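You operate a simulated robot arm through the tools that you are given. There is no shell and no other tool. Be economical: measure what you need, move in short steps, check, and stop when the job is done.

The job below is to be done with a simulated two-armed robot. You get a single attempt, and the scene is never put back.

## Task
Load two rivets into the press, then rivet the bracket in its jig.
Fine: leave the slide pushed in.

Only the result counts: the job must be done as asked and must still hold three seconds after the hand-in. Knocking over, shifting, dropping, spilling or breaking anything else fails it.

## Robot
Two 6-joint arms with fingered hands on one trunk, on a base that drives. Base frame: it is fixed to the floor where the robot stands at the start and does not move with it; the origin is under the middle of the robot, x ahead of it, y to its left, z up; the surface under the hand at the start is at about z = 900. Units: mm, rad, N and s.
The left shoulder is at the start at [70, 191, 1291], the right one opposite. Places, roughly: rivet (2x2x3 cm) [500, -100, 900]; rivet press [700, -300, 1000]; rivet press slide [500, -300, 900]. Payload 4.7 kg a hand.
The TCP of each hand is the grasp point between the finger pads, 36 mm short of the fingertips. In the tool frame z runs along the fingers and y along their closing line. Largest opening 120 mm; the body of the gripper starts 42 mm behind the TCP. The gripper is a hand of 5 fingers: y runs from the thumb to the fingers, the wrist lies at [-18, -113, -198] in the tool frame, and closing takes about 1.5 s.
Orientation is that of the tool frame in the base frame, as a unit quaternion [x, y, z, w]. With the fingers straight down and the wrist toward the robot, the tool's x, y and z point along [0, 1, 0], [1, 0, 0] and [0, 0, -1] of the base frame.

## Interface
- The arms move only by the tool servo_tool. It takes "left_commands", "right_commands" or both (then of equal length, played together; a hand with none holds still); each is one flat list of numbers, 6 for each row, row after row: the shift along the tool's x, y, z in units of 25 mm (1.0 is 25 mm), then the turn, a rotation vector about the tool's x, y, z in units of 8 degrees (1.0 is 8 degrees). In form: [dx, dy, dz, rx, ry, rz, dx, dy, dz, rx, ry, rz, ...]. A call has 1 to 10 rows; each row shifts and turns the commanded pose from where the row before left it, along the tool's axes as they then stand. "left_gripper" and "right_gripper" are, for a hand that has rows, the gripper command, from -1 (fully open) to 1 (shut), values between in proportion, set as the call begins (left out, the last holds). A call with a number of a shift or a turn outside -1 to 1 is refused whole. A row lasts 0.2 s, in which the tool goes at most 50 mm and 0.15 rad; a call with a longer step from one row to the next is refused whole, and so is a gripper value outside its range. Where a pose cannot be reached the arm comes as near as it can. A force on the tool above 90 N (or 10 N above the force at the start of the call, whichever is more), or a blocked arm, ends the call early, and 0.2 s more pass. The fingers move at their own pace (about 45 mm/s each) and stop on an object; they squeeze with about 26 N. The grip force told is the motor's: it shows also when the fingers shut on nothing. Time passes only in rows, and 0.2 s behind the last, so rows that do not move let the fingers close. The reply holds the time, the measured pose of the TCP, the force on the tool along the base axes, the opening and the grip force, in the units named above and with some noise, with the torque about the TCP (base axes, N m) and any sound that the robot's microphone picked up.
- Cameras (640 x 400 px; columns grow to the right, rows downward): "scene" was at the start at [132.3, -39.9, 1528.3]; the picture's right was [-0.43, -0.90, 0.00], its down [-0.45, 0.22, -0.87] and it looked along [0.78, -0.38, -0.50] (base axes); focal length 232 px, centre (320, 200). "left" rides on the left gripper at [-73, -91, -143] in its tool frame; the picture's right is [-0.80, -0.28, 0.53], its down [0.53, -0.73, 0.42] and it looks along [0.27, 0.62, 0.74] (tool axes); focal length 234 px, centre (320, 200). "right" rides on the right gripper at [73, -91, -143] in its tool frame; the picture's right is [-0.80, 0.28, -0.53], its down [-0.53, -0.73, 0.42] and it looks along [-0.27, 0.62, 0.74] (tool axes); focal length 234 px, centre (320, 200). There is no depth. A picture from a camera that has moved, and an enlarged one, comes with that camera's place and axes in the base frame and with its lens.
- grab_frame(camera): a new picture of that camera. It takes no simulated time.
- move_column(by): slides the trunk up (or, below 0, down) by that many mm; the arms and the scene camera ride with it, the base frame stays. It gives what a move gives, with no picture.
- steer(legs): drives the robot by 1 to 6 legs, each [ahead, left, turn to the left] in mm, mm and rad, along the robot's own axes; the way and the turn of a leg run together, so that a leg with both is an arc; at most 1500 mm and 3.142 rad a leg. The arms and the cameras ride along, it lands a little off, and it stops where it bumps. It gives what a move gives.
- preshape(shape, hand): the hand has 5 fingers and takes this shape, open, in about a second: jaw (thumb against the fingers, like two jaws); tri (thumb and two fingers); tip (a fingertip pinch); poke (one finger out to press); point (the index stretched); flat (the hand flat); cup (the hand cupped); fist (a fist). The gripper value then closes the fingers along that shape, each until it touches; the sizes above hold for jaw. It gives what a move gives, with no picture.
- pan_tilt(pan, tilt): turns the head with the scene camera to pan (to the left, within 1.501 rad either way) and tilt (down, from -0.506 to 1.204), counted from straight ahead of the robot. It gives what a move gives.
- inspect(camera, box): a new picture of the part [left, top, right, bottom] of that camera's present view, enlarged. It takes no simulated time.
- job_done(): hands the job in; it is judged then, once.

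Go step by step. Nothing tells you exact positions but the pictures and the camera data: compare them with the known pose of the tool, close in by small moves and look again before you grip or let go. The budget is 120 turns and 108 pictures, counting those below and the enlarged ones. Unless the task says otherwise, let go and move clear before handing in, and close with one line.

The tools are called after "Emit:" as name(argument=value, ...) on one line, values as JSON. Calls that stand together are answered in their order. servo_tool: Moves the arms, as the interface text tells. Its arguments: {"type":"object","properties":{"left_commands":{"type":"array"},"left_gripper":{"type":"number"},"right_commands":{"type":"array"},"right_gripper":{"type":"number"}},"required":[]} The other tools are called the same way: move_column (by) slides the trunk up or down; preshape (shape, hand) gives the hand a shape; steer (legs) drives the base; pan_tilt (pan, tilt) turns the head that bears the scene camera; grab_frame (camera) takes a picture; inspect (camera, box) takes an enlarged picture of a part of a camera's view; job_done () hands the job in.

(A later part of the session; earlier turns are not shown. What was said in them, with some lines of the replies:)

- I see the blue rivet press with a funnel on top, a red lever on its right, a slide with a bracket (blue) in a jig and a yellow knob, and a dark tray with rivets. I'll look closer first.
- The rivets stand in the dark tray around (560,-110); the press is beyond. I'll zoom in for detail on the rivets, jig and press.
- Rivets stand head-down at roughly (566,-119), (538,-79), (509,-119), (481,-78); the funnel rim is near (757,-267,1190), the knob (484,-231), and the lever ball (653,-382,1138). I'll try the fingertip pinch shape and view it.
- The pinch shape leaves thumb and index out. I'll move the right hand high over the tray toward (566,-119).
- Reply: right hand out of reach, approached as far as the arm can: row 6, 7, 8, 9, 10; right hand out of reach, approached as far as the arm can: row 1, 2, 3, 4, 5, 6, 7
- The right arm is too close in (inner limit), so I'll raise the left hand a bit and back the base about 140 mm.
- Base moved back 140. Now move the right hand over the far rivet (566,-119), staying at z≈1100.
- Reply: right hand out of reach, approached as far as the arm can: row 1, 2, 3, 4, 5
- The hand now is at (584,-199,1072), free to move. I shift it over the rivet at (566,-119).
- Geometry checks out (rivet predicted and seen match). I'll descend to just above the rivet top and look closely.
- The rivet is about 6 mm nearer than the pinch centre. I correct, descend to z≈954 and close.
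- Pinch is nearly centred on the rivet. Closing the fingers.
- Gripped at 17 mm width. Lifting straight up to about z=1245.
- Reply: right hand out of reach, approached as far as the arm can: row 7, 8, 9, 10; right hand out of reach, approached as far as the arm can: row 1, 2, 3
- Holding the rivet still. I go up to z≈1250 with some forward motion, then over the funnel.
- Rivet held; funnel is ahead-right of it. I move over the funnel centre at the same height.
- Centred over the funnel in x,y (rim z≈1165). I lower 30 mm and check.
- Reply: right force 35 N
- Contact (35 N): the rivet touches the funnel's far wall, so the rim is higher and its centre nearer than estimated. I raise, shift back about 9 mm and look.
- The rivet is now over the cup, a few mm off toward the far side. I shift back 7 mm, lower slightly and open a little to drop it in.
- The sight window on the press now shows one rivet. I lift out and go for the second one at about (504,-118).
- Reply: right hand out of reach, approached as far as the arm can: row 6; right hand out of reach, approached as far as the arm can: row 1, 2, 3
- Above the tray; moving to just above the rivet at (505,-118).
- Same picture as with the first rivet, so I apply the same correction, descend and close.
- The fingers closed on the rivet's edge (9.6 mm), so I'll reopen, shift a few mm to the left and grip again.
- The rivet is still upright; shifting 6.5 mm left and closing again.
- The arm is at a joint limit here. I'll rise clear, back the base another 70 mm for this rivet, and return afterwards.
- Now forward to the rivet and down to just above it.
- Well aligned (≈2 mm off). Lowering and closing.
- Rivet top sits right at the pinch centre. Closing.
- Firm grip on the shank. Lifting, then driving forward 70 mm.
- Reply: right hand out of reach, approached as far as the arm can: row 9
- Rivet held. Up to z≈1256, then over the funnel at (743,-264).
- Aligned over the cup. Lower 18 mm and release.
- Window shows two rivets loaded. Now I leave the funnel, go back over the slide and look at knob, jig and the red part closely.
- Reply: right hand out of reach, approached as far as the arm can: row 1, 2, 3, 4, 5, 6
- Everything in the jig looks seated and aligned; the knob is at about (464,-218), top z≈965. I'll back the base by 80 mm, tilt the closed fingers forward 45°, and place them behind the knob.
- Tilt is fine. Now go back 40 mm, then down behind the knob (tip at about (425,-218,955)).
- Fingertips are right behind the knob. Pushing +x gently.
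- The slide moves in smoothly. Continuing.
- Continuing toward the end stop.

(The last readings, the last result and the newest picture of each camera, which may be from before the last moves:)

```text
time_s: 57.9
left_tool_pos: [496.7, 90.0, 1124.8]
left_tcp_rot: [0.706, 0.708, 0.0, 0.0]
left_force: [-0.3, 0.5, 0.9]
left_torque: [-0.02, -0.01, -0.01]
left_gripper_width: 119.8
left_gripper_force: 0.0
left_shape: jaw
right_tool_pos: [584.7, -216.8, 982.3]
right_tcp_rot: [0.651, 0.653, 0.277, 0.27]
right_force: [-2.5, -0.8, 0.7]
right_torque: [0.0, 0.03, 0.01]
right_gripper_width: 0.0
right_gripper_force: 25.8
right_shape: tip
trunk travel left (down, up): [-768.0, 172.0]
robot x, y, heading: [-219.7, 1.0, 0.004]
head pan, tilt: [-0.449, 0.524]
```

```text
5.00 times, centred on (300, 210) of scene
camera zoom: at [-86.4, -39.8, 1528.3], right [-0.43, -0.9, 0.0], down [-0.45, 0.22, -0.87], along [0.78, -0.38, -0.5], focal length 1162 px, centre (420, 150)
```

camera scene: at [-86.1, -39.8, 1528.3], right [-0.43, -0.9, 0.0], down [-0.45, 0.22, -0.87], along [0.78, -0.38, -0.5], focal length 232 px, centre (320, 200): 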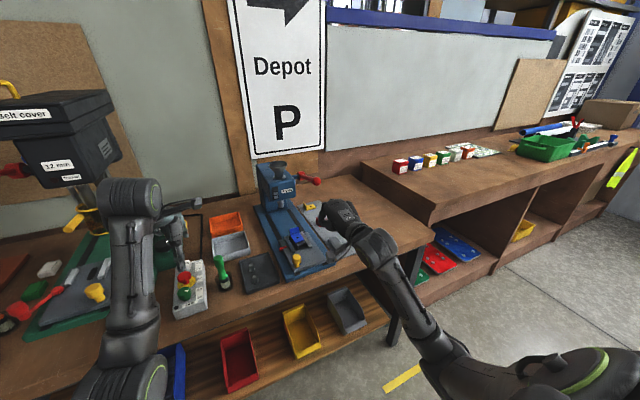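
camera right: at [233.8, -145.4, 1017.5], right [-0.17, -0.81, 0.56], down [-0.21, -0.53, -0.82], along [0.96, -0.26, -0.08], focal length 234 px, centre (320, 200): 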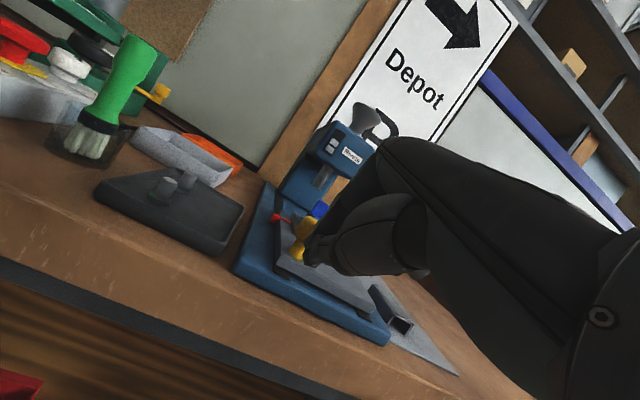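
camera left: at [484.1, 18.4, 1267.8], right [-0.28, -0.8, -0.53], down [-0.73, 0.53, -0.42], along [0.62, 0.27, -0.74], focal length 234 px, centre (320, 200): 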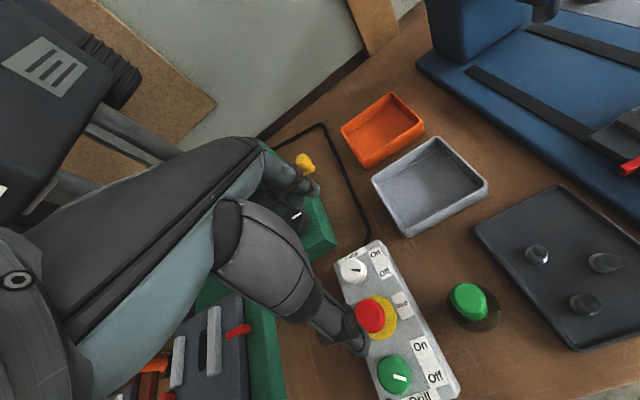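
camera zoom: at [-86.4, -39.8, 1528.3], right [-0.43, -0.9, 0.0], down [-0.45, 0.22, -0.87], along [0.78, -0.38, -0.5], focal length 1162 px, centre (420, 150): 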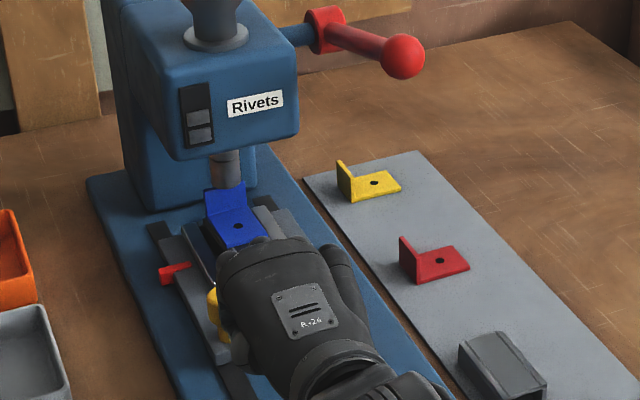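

Emit:
servo_tool(right_commands=[0, 0.3, 0.3, 0, 0, 0, 0, 0.3, 0.3, 0, 0, 0, 0, 0.3, 0.3, 0, 0, 0])

Emit:
inspect(camera="scene", box=[250, 170, 350, 250])

```text
time_s: 58.7
left_tool_pos: [494.1, 88.1, 1127.3]
left_tcp_rot: [0.707, 0.707, 0.002, 0.001]
left_force: [-0.5, -1.4, 1.1]
left_torque: [0.04, -0.04, 0.02]
left_gripper_width: 119.6
left_gripper_force: 0.1
left_shape: jaw
right_tool_pos: [614.0, -216.1, 983.4]
right_tcp_rot: [0.652, 0.652, 0.277, 0.27]
right_force: [-17.6, -1.4, 2.4]
right_torque: [0.04, 0.31, 0.01]
right_gripper_width: 0.1
right_gripper_force: 25.7
right_shape: tip
trunk travel left (down, up): [-768.0, 172.0]
robot x, y, heading: [-215.9, -0.6, 0.002]
head pan, tilt: [-0.449, 0.524]
```

```text
5.00 times, centred on (300, 210) of scene
camera zoom: at [-90.9, -39.9, 1528.7], right [-0.43, -0.9, 0.0], down [-0.45, 0.22, -0.87], along [0.78, -0.38, -0.5], focal length 1162 px, centre (420, 150)
```

zoom: 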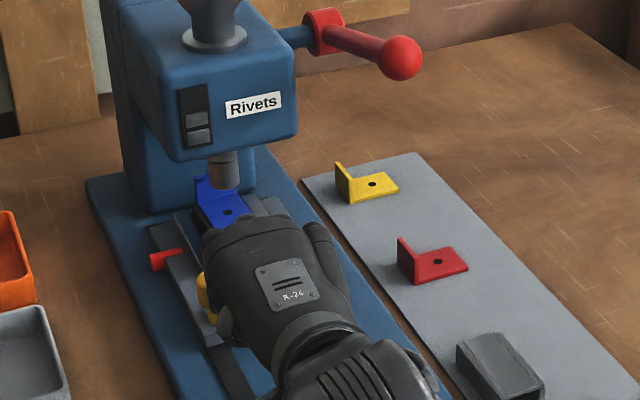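

Force rose to 17 N: either the end stop or something touching. Looking closely.

Emit:
inspect(camera="scene", box=[275, 190, 315, 225])

Emit:
inspect(camera="right", box=[230, 140, 380, 260])

```text
11.43 times, centred on (295, 208) of scene
camera zoom: at [-90.9, -39.9, 1528.7], right [-0.43, -0.9, 0.0], down [-0.45, 0.22, -0.87], along [0.78, -0.38, -0.5], focal length 2657 px, centre (606, 114)
```

zoom: 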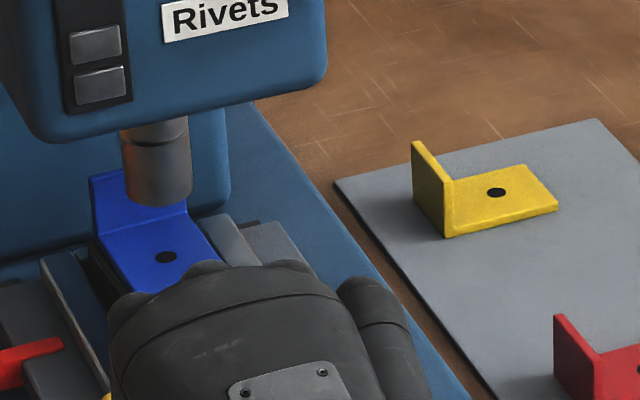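

```text
3.33 times, centred on (305, 200) of right
camera zoom: at [446.7, -146.2, 1021.3], right [-0.18, -0.81, 0.56], down [-0.21, -0.53, -0.82], along [0.96, -0.26, -0.07], focal length 781 px, centre (370, 200)
```

zoom: 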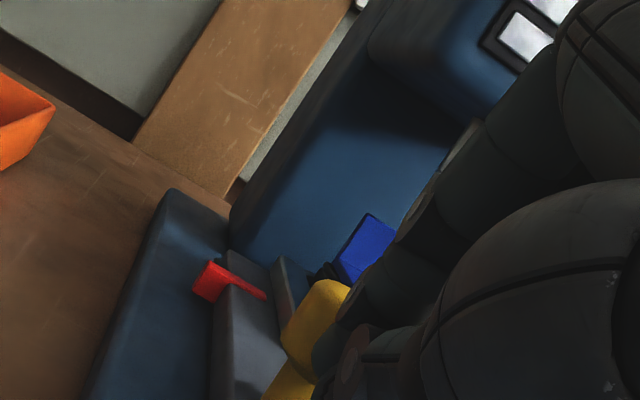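

The hole appears directly under the punch with the tab behind it; likely the end stop. A small extra push will confirm it.

Emit:
servo_tool(right_commands=[0, 0.2, 0.2, 0, 0, 0, 0, 0.2, 0.2, 0, 0, 0, 0, 0, 0, 0, 0, 0])

Emit:
inspect(camera="scene", box=[275, 190, 315, 225])

```text
time_s: 59.5
left_tool_pos: [489.8, 89.0, 1130.4]
left_tcp_rot: [0.706, 0.708, 0.002, 0.002]
left_force: [0.1, 0.3, 1.5]
left_torque: [-0.02, 0.0, 0.03]
left_gripper_width: 119.7
left_gripper_force: 0.0
left_shape: jaw
right_tool_pos: [624.8, -217.6, 988.9]
right_tcp_rot: [0.651, 0.652, 0.278, 0.272]
right_force: [-45.5, -4.2, 6.7]
right_torque: [-0.15, 0.73, -0.43]
right_gripper_width: 0.1
right_gripper_force: 25.6
right_shape: tip
trunk travel left (down, up): [-768.0, 172.0]
robot x, y, heading: [-214.8, -4.9, 0.0]
head pan, tilt: [-0.449, 0.524]
```

```text
11.43 times, centred on (295, 208) of scene
camera zoom: at [-97.3, -40.4, 1529.3], right [-0.43, -0.9, 0.0], down [-0.45, 0.22, -0.87], along [0.78, -0.38, -0.5], focal length 2657 px, centre (606, 114)
```

zoom: 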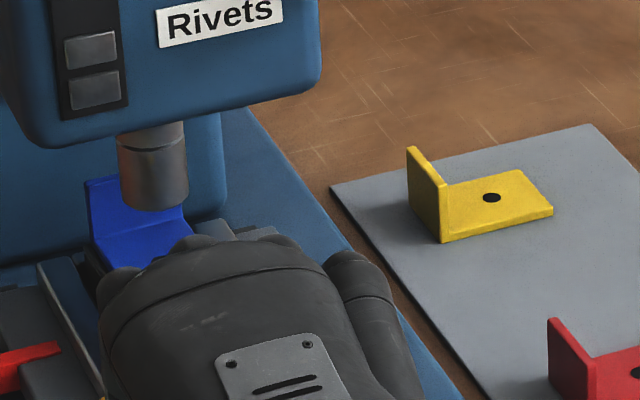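

The slide is at a hard stop. I back off and look at the alignment.

Emit:
servo_tool(right_commands=[0, -0.3, -0.3, 0, 0, 0, 0, -0.6, -0.6, 0, 0, 0, 0, -0.6, -0.6, 0, 0, 0, 0, -0.6, -0.6, 0, 0, 0, 0, -1, -1, 0, 0, 0, 0, 0, -1, 0, 0, 0, 0, 0.5, -1, 0, 0, 0, 0, 0.5, -1, 0, 0, 0, 0, 0.5, -1, 0, 0, 0])

Emit:
inspect(camera="right", box=[140, 130, 400, 330])

Emit:
inspect(camera="scene", box=[255, 180, 335, 260])

```text
time_s: 61.5
left_tool_pos: [495.8, 90.2, 1126.2]
left_tcp_rot: [0.707, 0.707, 0.0, 0.0]
left_force: [-0.1, -0.2, 0.0]
left_torque: [0.02, -0.01, -0.01]
left_gripper_width: 119.7
left_gripper_force: 0.0
left_shape: jaw
right_tool_pos: [476.1, -217.1, 1078.0]
right_tcp_rot: [0.652, 0.653, 0.275, 0.27]
right_force: [-0.6, -0.3, -0.2]
right_torque: [-0.01, -0.01, 0.03]
right_gripper_width: 0.0
right_gripper_force: 26.4
right_shape: tip
trunk travel left (down, up): [-768.0, 172.0]
robot x, y, heading: [-223.1, -2.2, -0.005]
head pan, tilt: [-0.449, 0.524]
```

```text
2.00 times, centred on (270, 230) of right
camera zoom: at [309.6, -148.0, 1115.0], right [-0.17, -0.81, 0.56], down [-0.21, -0.53, -0.82], along [0.96, -0.26, -0.08], focal length 468 px, centre (420, 140)
```

zoom: 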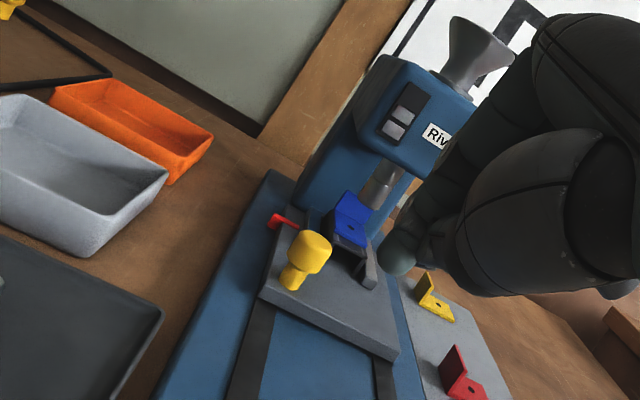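

```text
5.00 times, centred on (295, 220) of scene
camera zoom: at [-86.5, -39.7, 1528.3], right [-0.43, -0.9, 0.0], down [-0.45, 0.22, -0.87], along [0.78, -0.38, -0.5], focal length 1162 px, centre (445, 100)
```

zoom: 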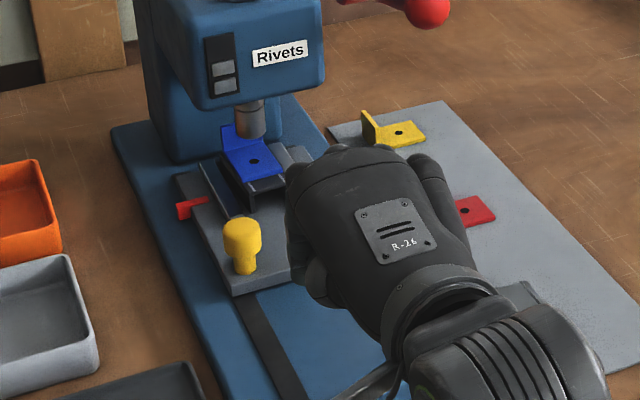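

The slide is fully in (knob moved ~188 mm, hole under punch). Next the lever: I untilt the hand, move it right and up, then drive forward.

Emit:
servo_tool(right_commands=[0, 0, 0, 0.94, 0, 0, 0, 0, 0, 0.94, 0, 0, 0, 0, 0, 0.94, 0, 0, 0, 0, 0, 0.94, 0, 0, 0, 0, 0, 0.94, 0, 0, 0, 0, 0, 0.94, 0, 0, -0.8, 0.3, -0.9, 0, 0, 0, -0.8, 0.3, -0.9, 0, 0, 0, -0.8, 0.3, -0.9, 0, 0, 0, -0.8, 0.3, -0.9, 0, 0, 0])

Emit:
servo_tool(right_commands=[-0.8, 0.3, -0.9, 0, 0, 0, -0.8, 0.3, -0.9, 0, 0, 0, -0.8, 0.3, -0.9, 0, 0, 0, -0.8, 0.3, -0.9, 0, 0, 0, 0, 0, 0, 0, 0, 0])

Emit:
grab_frame(camera="scene")

```text
time_s: 63.7
left_tool_pos: [496.3, 86.8, 1124.9]
left_tcp_rot: [0.707, 0.708, 0.001, 0.0]
left_force: [0.3, -0.6, 0.4]
left_torque: [0.01, 0.01, 0.01]
left_gripper_width: 119.7
left_gripper_force: 0.0
left_shape: jaw
right_tool_pos: [506.5, -299.7, 1166.9]
right_tcp_rot: [0.705, 0.709, 0.006, -0.001]
right_force: [-0.2, 0.1, -0.2]
right_torque: [0.04, 0.03, -0.04]
right_gripper_width: 0.4
right_gripper_force: 26.1
right_shape: tip
trunk travel left (down, up): [-768.0, 172.0]
robot x, y, heading: [-217.9, 2.5, -0.005]
head pan, tilt: [-0.449, 0.524]
```

```text
time_s: 64.9
left_tool_pos: [498.0, 89.1, 1125.0]
left_tcp_rot: [0.708, 0.707, 0.0, 0.001]
left_force: [-0.6, 0.1, -0.2]
left_torque: [0.01, -0.01, -0.02]
left_gripper_width: 119.7
left_gripper_force: 0.0
left_shape: jaw
right_tool_pos: [535.5, -379.5, 1256.9]
right_tcp_rot: [0.705, 0.709, 0.006, 0.0]
right_force: [0.7, 0.0, 0.1]
right_torque: [-0.02, 0.0, 0.04]
right_gripper_width: 0.0
right_gripper_force: 26.1
right_shape: tip
trunk travel left (down, up): [-768.0, 172.0]
robot x, y, heading: [-216.6, 2.0, -0.002]
head pan, tilt: [-0.449, 0.524]
```

```text
37 pictures are left
camera scene: at [-86.3, -39.6, 1528.3], right [-0.43, -0.9, 0.0], down [-0.45, 0.22, -0.87], along [0.78, -0.38, -0.5], focal length 232 px, centre (320, 200)
```

scene: 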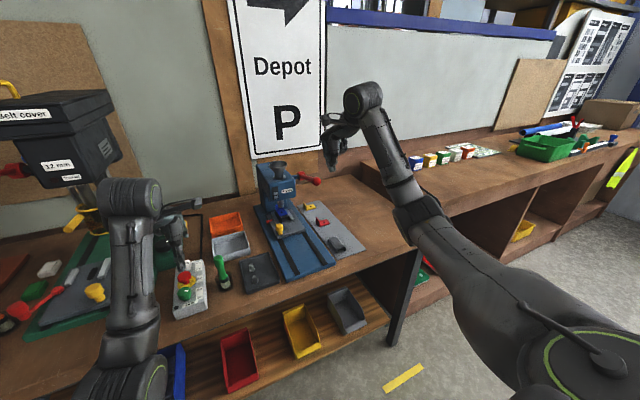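

Driving forward 110 mm puts the hand above the ball.

Emit:
steer(legs=[[110, 0, 0]])

Emit:
grab_frame(camera="right")

Emit:
inspect(camera="scene", box=[260, 100, 400, 220])

```text
time_s: 66.1
left_tool_pos: [605.6, 89.0, 1126.0]
left_tcp_rot: [0.707, 0.707, 0.001, 0.001]
left_force: [0.1, 0.4, 0.5]
left_torque: [-0.02, 0.03, 0.01]
left_gripper_width: 119.7
left_gripper_force: 0.1
left_shape: jaw
right_tool_pos: [644.9, -379.4, 1256.7]
right_tcp_rot: [0.704, 0.71, 0.006, -0.001]
right_force: [0.2, 0.1, 0.4]
right_torque: [0.0, 0.02, 0.02]
right_gripper_width: 0.0
right_gripper_force: 26.4
right_shape: tip
trunk travel left (down, up): [-768.0, 172.0]
robot x, y, heading: [-111.7, 1.5, 0.003]
head pan, tilt: [-0.449, 0.524]
```

```text
36 pictures are left
camera right: at [551.4, -309.3, 1401.9], right [0.28, -0.81, 0.52], down [-0.73, -0.53, -0.43], along [0.63, -0.26, -0.73], focal length 234 px, centre (320, 200)
```

right: 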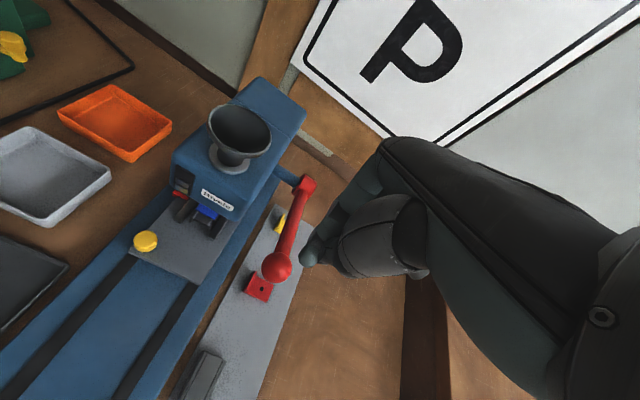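

```text
3.33 times, centred on (330, 160) of scene
camera zoom: at [22.1, -39.7, 1528.5], right [-0.43, -0.9, 0.0], down [-0.45, 0.22, -0.87], along [0.78, -0.37, -0.5], focal length 775 px, centre (287, 333)
```

zoom: 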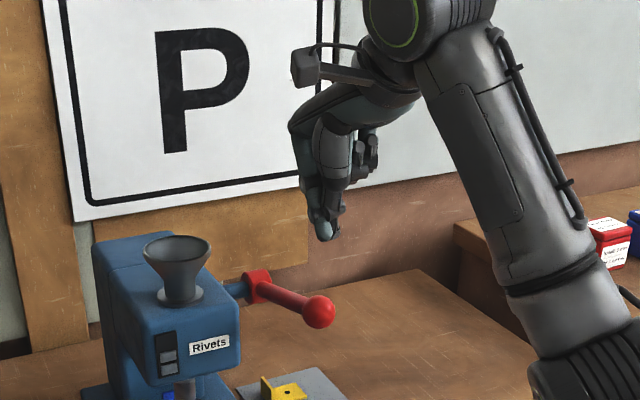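

Ball at (655,-383,1136), pivot near (808,-379,1110). I lower the fingertips to just above the ball.

Emit:
servo_tool(right_commands=[-0.06, 0.24, 0.8, 0, 0, 0, -0.06, 0.2, 0.8, 0, 0, 0, 0, 0, 0.7, 0, 0, 0, 0, 0, 0, 0, 0, 0])

Emit:
inspect(camera="right", box=[230, 180, 410, 320])

Emit:
inspect(camera="scene", box=[290, 120, 370, 190])

```text
time_s: 67.1
left_tool_pos: [604.9, 88.2, 1124.6]
left_tcp_rot: [0.706, 0.708, 0.0, 0.0]
left_force: [0.1, 0.5, 0.3]
left_torque: [0.03, 0.01, -0.01]
left_gripper_width: 119.9
left_gripper_force: 0.0
left_shape: jaw
right_tool_pos: [655.8, -381.9, 1200.2]
right_tcp_rot: [0.705, 0.709, 0.006, 0.0]
right_force: [-0.4, 0.3, 0.2]
right_torque: [0.03, -0.01, 0.03]
right_gripper_width: 0.2
right_gripper_force: 26.1
right_shape: tip
trunk travel left (down, up): [-768.0, 172.0]
robot x, y, heading: [-110.0, 2.4, 0.004]
head pan, tilt: [-0.449, 0.524]
```

```text
2.86 times, centred on (320, 250) of right
camera zoom: at [563.2, -312.0, 1344.0], right [0.28, -0.81, 0.52], down [-0.73, -0.53, -0.43], along [0.63, -0.26, -0.73], focal length 669 px, centre (320, 57)
```

zoom: 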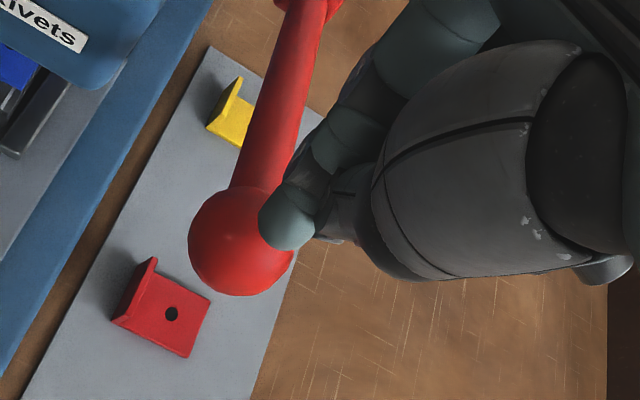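

```text
5.71 times, centred on (330, 155) of scene
camera zoom: at [22.1, -39.5, 1528.5], right [-0.43, -0.9, 0.0], down [-0.45, 0.22, -0.87], along [0.78, -0.37, -0.5], focal length 1328 px, centre (263, 457)
```

zoom: 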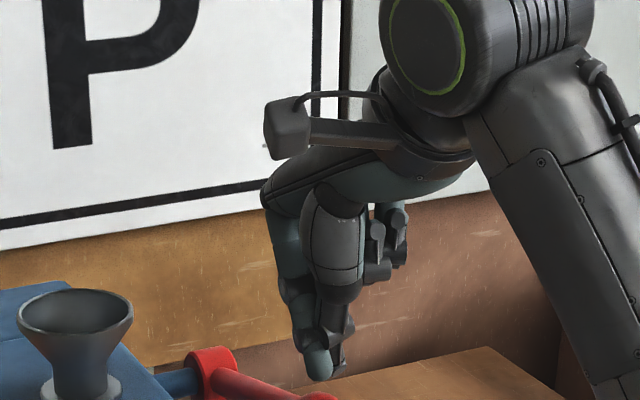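

Fingertips are right above the ball top. Pressing down along the lever's arc.

Emit:
servo_tool(right_commands=[-0.08, 0, 0.4, 0, 0, 0, 0, -0.1, 0.6, 0, 0, 0, 0, 0, 0.7, 0, 0, 0, 0, 0.1, 0.7, 0, 0, 0])

Emit:
inspect(camera="right", box=[230, 180, 410, 320])

```text
time_s: 68.1
left_tool_pos: [605.9, 89.0, 1125.6]
left_tcp_rot: [0.706, 0.708, -0.001, 0.0]
left_force: [0.1, 0.6, 0.3]
left_torque: [-0.03, -0.03, 0.01]
left_gripper_width: 119.7
left_gripper_force: 0.0
left_shape: jaw
right_tool_pos: [656.7, -383.2, 1140.1]
right_tcp_rot: [0.704, 0.71, 0.005, -0.001]
right_force: [-1.6, 1.1, 3.2]
right_torque: [0.04, 0.01, 0.03]
right_gripper_width: 0.0
right_gripper_force: 25.7
right_shape: tip
trunk travel left (down, up): [-768.0, 172.0]
robot x, y, heading: [-110.8, 0.9, 0.004]
head pan, tilt: [-0.449, 0.524]
```

```text
2.86 times, centred on (320, 250) of right
camera zoom: at [563.8, -312.1, 1284.4], right [0.28, -0.81, 0.52], down [-0.73, -0.53, -0.43], along [0.63, -0.26, -0.74], focal length 669 px, centre (320, 57)
```

zoom: 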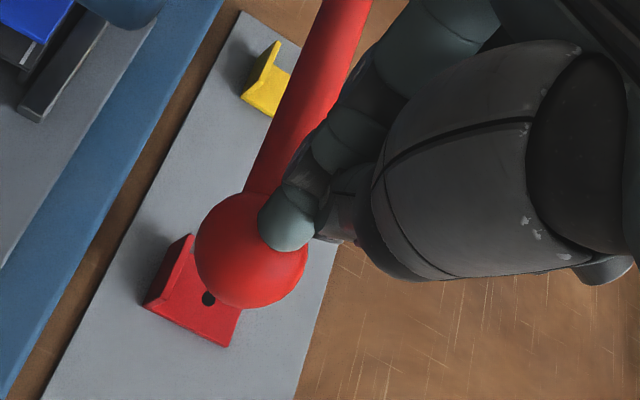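

The lever moves with light force. Continuing down the arc.

Emit:
servo_tool(right_commands=[0, 0.14, 0.5, 0, 0, 0, 0, 0.18, 0.5, 0, 0, 0, 0, 0.22, 0.5, 0, 0, 0, 0, 0.26, 0.5, 0, 0, 0])

Emit:
inspect(camera="right", box=[230, 180, 410, 320])

Emit:
inspect(camera="scene", box=[250, 130, 370, 230])

```text
time_s: 69.1
left_tool_pos: [605.9, 88.3, 1125.3]
left_tcp_rot: [0.706, 0.708, 0.0, 0.001]
left_force: [0.8, 0.8, -0.2]
left_torque: [0.0, -0.01, 0.0]
left_gripper_width: 119.7
left_gripper_force: 0.0
left_shape: jaw
right_tool_pos: [674.5, -382.0, 1089.9]
right_tcp_rot: [0.705, 0.709, 0.005, 0.001]
right_force: [-2.6, -1.0, 4.6]
right_torque: [-0.05, 0.1, 0.0]
right_gripper_width: 0.0
right_gripper_force: 26.1
right_shape: tip
trunk travel left (down, up): [-768.0, 172.0]
robot x, y, heading: [-109.3, 1.2, -0.001]
head pan, tilt: [-0.449, 0.524]
```

```text
2.86 times, centred on (320, 250) of right
camera zoom: at [582.3, -312.0, 1233.9], right [0.28, -0.81, 0.52], down [-0.73, -0.53, -0.43], along [0.63, -0.26, -0.73], focal length 669 px, centre (320, 57)
```

zoom: 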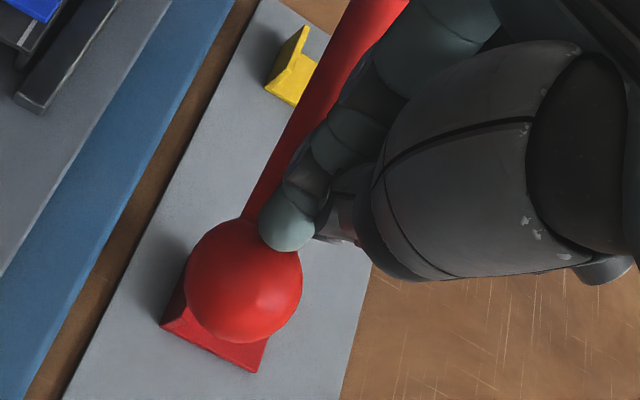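

```text
4.00 times, centred on (310, 180) of scene
camera zoom: at [21.8, -40.0, 1528.5], right [-0.43, -0.9, 0.0], down [-0.45, 0.22, -0.87], along [0.78, -0.37, -0.5], focal length 930 px, centre (360, 280)
```

zoom: 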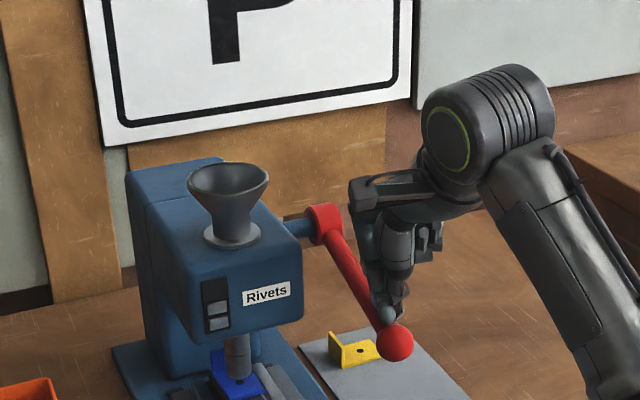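

The lever is ~36° down and the punch is descending; continuing along the recomputed arc.

Emit:
servo_tool(right_commands=[-0.04, 0.18, 0.54, 0, 0, 0, 0, 0.18, 0.54, 0, 0, 0, 0, 0.22, 0.42, 0, 0, 0, 0, 0.22, 0.42, 0, 0, 0])

Emit:
inspect(camera="right", box=[230, 180, 410, 320])

Emit:
inspect(camera="scene", box=[250, 150, 370, 250])

```text
time_s: 70.1
left_tool_pos: [606.2, 89.5, 1126.4]
left_tcp_rot: [0.706, 0.708, 0.001, 0.0]
left_force: [0.4, -0.1, 0.5]
left_torque: [0.0, 0.01, -0.01]
left_gripper_width: 119.7
left_gripper_force: 0.0
left_shape: jaw
right_tool_pos: [696.9, -382.5, 1042.9]
right_tcp_rot: [0.705, 0.709, 0.005, 0.0]
right_force: [-3.6, -2.8, 5.7]
right_torque: [-0.14, 0.1, -0.01]
right_gripper_width: 0.0
right_gripper_force: 25.6
right_shape: tip
trunk travel left (down, up): [-768.0, 172.0]
robot x, y, heading: [-110.7, -1.4, -0.005]
head pan, tilt: [-0.449, 0.524]
```

```text
2.86 times, centred on (320, 250) of right
camera zoom: at [604.1, -312.6, 1186.6], right [0.28, -0.81, 0.52], down [-0.73, -0.53, -0.43], along [0.63, -0.26, -0.73], focal length 669 px, centre (320, 57)
```

zoom: 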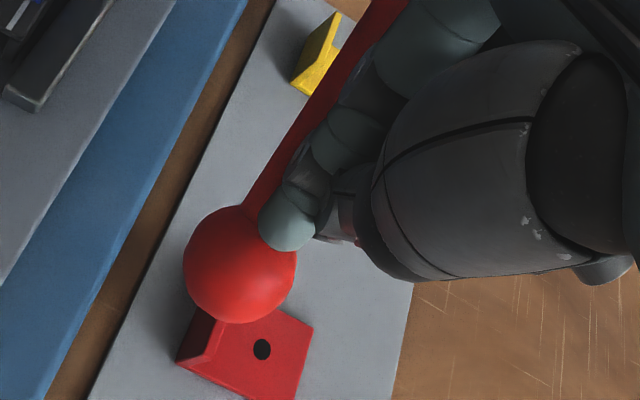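

```text
4.00 times, centred on (310, 200) of scene
camera zoom: at [21.8, -40.1, 1528.5], right [-0.43, -0.9, 0.0], down [-0.45, 0.22, -0.87], along [0.78, -0.37, -0.5], focal length 930 px, centre (360, 200)
```

zoom: 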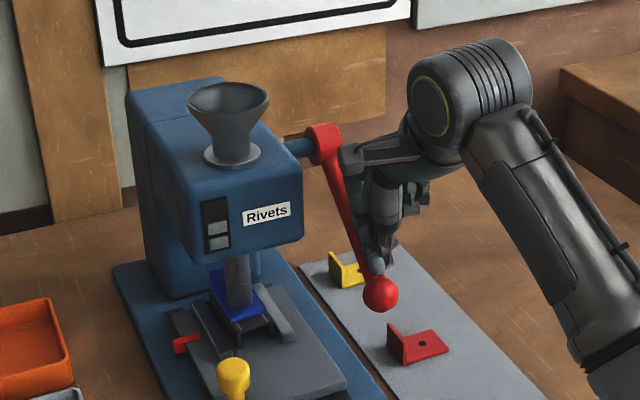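

Punch nearly at the bracket. Continuing to press, with a small correction toward the lever plane.

Emit:
servo_tool(right_commands=[0.12, 0.3, 0.36, 0, 0, 0, 0, 0.3, 0.36, 0, 0, 0, 0, 0.36, 0.32, 0, 0, 0, 0, 0.36, 0.3, 0, 0, 0])

Emit:
inspect(camera="right", box=[230, 180, 410, 320])

Emit:
inspect(camera="scene", box=[250, 150, 370, 250])

```text
time_s: 71.1
left_tool_pos: [597.3, 86.3, 1132.2]
left_tcp_rot: [0.707, 0.707, 0.004, 0.002]
left_force: [0.2, -0.1, 0.4]
left_torque: [-0.04, 0.01, 0.01]
left_gripper_width: 120.0
left_gripper_force: 0.1
left_shape: jaw
right_tool_pos: [721.9, -385.5, 1018.7]
right_tcp_rot: [0.706, 0.708, 0.008, 0.006]
right_force: [-29.1, -23.6, 36.8]
right_torque: [-0.01, 0.36, -0.14]
right_gripper_width: 0.0
right_gripper_force: 26.1
right_shape: tip
trunk travel left (down, up): [-768.0, 172.0]
robot x, y, heading: [-107.8, 0.6, -0.004]
head pan, tilt: [-0.449, 0.524]
```

```text
2.86 times, centred on (320, 250) of right
camera zoom: at [626.6, -314.4, 1161.0], right [0.27, -0.81, 0.53], down [-0.72, -0.53, -0.44], along [0.63, -0.26, -0.73], focal length 669 px, centre (320, 57)
```

zoom: 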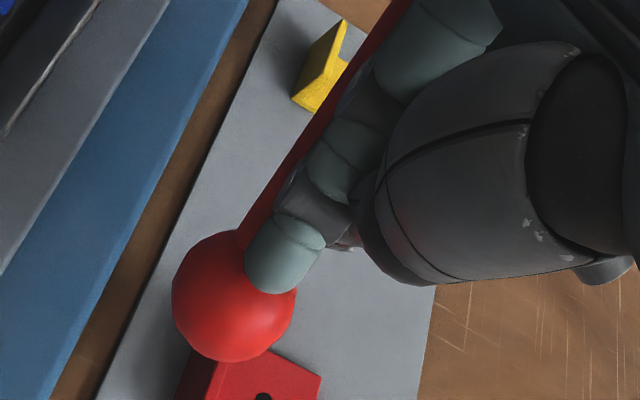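

```text
4.00 times, centred on (310, 200) of scene
camera zoom: at [9.6, -41.8, 1529.8], right [-0.43, -0.9, 0.0], down [-0.44, 0.22, -0.87], along [0.78, -0.38, -0.49], focal length 930 px, centre (360, 200)
```

zoom: 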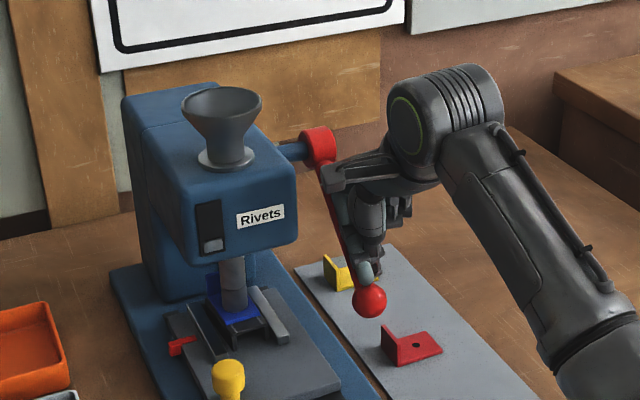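

The window now shows one rivet left, so one was fed/driven, and force has risen to the stop. A bit more push to make sure, then check.

Emit:
servo_tool(right_commands=[0.06, 0.15, 0.25, 0, 0, 0, 0, 0, 0, 0, 0, 0, 0, 0, 0, 0, 0, 0])

Emit:
inspect(camera="scene", box=[260, 180, 340, 250])

```text
time_s: 71.9
left_tool_pos: [595.2, 85.2, 1133.7]
left_tcp_rot: [0.708, 0.706, 0.005, 0.004]
left_force: [-0.6, 1.0, -0.3]
left_torque: [-0.05, -0.01, -0.01]
left_gripper_width: 119.8
left_gripper_force: 0.0
left_shape: jaw
right_tool_pos: [722.8, -384.4, 1016.8]
right_tcp_rot: [0.707, 0.707, 0.009, 0.007]
right_force: [-36.6, -28.5, 54.1]
right_torque: [0.12, 0.36, -0.15]
right_gripper_width: 0.2
right_gripper_force: 25.7
right_shape: tip
trunk travel left (down, up): [-768.0, 172.0]
robot x, y, heading: [-109.9, 1.5, -0.001]
head pan, tilt: [-0.449, 0.524]
```

```text
5.71 times, centred on (300, 215) of scene
camera zoom: at [6.6, -41.4, 1529.9], right [-0.43, -0.9, -0.01], down [-0.44, 0.22, -0.87], along [0.79, -0.38, -0.49], focal length 1328 px, centre (434, 114)
```

zoom: 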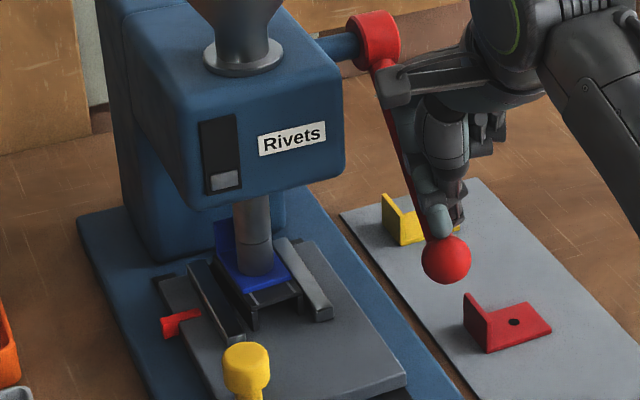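

The punch is down on the bracket. Retracting along the arc, letting the lever follow.

Emit:
servo_tool(right_commands=[-0.06, -0.15, -0.3, 0, 0, 0, 0, -0.36, -0.4, 0, 0, 0, 0, -0.36, -0.4, 0, 0, 0, 0, -0.3, -0.5, 0, 0, 0, 0, -0.25, -0.5, 0, 0, 0, 0, -0.22, -0.6, 0, 0, 0, 0, -0.1, -0.8, 0, 0, 0, 0, 0, -0.9, 0, 0, 0, 0, 0, -0.9, 0, 0, 0, 0, 0, -0.9, 0, 0, 0])

Emit:
inspect(camera="scene", box=[250, 130, 370, 250])

```text
time_s: 74.1
left_tool_pos: [606.9, 90.8, 1125.2]
left_tcp_rot: [0.705, 0.709, 0.0, 0.0]
left_force: [-0.2, 1.1, -0.5]
left_torque: [-0.03, -0.02, 0.01]
left_gripper_width: 119.5
left_gripper_force: 0.0
left_shape: jaw
right_tool_pos: [691.6, -376.8, 1158.4]
right_tcp_rot: [0.703, 0.711, 0.006, -0.001]
right_force: [1.4, 0.8, 2.3]
right_torque: [-0.01, -0.05, 0.01]
right_gripper_width: 0.0
right_gripper_force: 25.7
right_shape: tip
trunk travel left (down, up): [-768.0, 172.0]
robot x, y, heading: [-111.3, -0.1, -0.001]
head pan, tilt: [-0.449, 0.524]
```

```text
3.33 times, centred on (310, 190) of scene
camera zoom: at [22.8, -38.5, 1528.3], right [-0.43, -0.9, 0.0], down [-0.45, 0.22, -0.87], along [0.78, -0.37, -0.5], focal length 775 px, centre (353, 233)
```

zoom: 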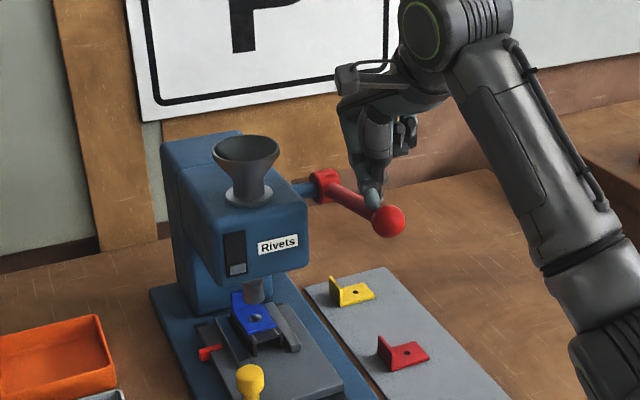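

The lever springs back up with the hand. I raise clear and inspect the bracket hole.

Emit:
servo_tool(right_commands=[0, -0.3, -0.9, 0, 0, 0, 0, -0.2, -0.9, 0, 0, 0, 0, 0, -0.9, 0, 0, 0, 0, 0, 0, 0, 0, 0])

Emit:
inspect(camera="scene", box=[275, 190, 315, 230])

Emit:
inspect(camera="right", box=[150, 150, 310, 270])

```text
time_s: 75.1
left_tool_pos: [606.2, 89.5, 1124.7]
left_tcp_rot: [0.706, 0.708, 0.0, 0.0]
left_force: [0.6, 0.1, -0.5]
left_torque: [-0.04, -0.01, -0.02]
left_gripper_width: 119.6
left_gripper_force: 0.0
left_shape: jaw
right_tool_pos: [677.2, -380.2, 1225.8]
right_tcp_rot: [0.704, 0.71, 0.005, -0.001]
right_force: [0.1, 0.2, -0.1]
right_torque: [-0.01, -0.01, 0.0]
right_gripper_width: 0.0
right_gripper_force: 26.3
right_shape: tip
trunk travel left (down, up): [-768.0, 172.0]
robot x, y, heading: [-109.1, -3.1, 0.002]
head pan, tilt: [-0.449, 0.524]
```

```text
10.00 times, centred on (295, 210) of scene
camera zoom: at [23.0, -40.1, 1528.3], right [-0.43, -0.9, 0.0], down [-0.45, 0.22, -0.87], along [0.78, -0.37, -0.5], focal length 2325 px, centre (570, 100)
```

zoom: 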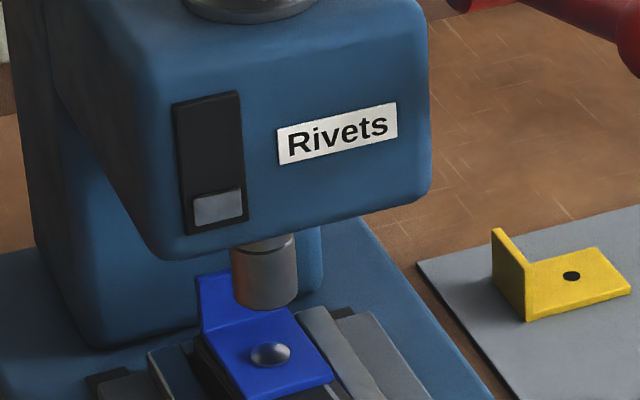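

```text
3.33 times, centred on (230, 210) of right
camera zoom: at [584.5, -311.3, 1369.6], right [0.28, -0.81, 0.52], down [-0.73, -0.53, -0.43], along [0.63, -0.26, -0.74], focal length 781 px, centre (620, 167)
```

zoom: 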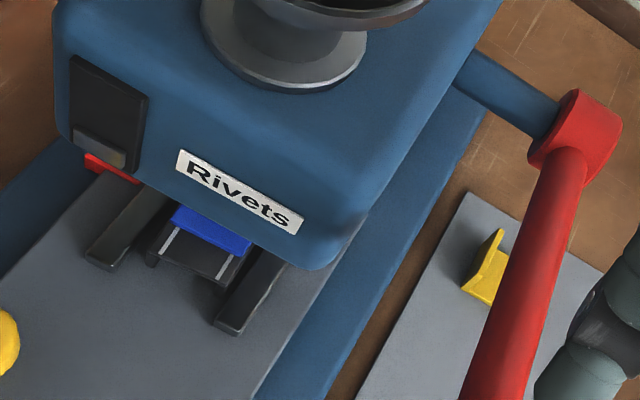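

The bracket now carries a set rivet, one spare rivet stays loaded, the slide is in and the lever is back up. I move the hand clear and hand in.

Emit:
servo_tool(right_commands=[-0.8, -0.5, -0.8, 0, 0, 0, -0.8, -0.5, -0.8, 0, 0, 0, -0.8, -0.5, -0.5, 0, 0, 0, 0, 0, 0, 0, 0, 0])

Emit:
grab_frame(camera="scene")

```text
time_s: 76.1
left_tool_pos: [605.7, 90.1, 1125.5]
left_tcp_rot: [0.706, 0.708, 0.0, 0.0]
left_force: [-0.6, -0.6, 0.8]
left_torque: [0.0, 0.02, 0.01]
left_gripper_width: 119.8
left_gripper_force: 0.1
left_shape: jaw
right_tool_pos: [641.3, -440.1, 1276.7]
right_tcp_rot: [0.705, 0.709, 0.005, 0.001]
right_force: [0.2, 0.2, 0.3]
right_torque: [-0.03, -0.01, -0.04]
right_gripper_width: 0.0
right_gripper_force: 26.1
right_shape: tip
trunk travel left (down, up): [-768.0, 172.0]
robot x, y, heading: [-106.9, 0.8, 0.001]
head pan, tilt: [-0.449, 0.524]
```

```text
21 pictures are left
camera scene: at [23.5, -39.3, 1528.3], right [-0.43, -0.9, 0.0], down [-0.45, 0.22, -0.87], along [0.78, -0.37, -0.5], focal length 232 px, centre (320, 200)
```

scene: 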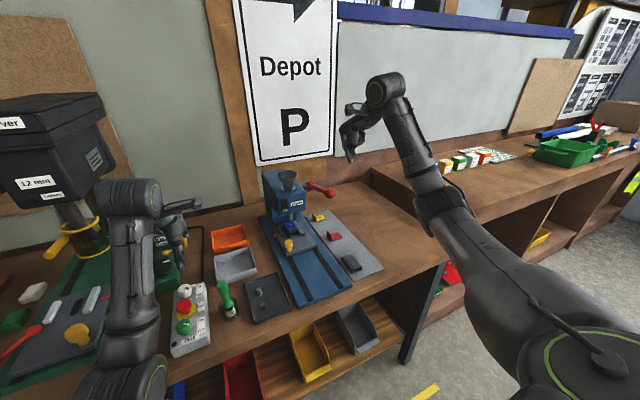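

All is in place and the hand is clear; handing in.

Emit:
job_done()

```text
The job is handed in.
```

I loaded two rivets into the press, pushed the slide in to its stop, and riveted the bracket in its jig with one lever stroke. One rivet is set in the bracket and the other is still loaded. The slide is left in, the lever is back up, and nothing else looked disturbed in the last picture.
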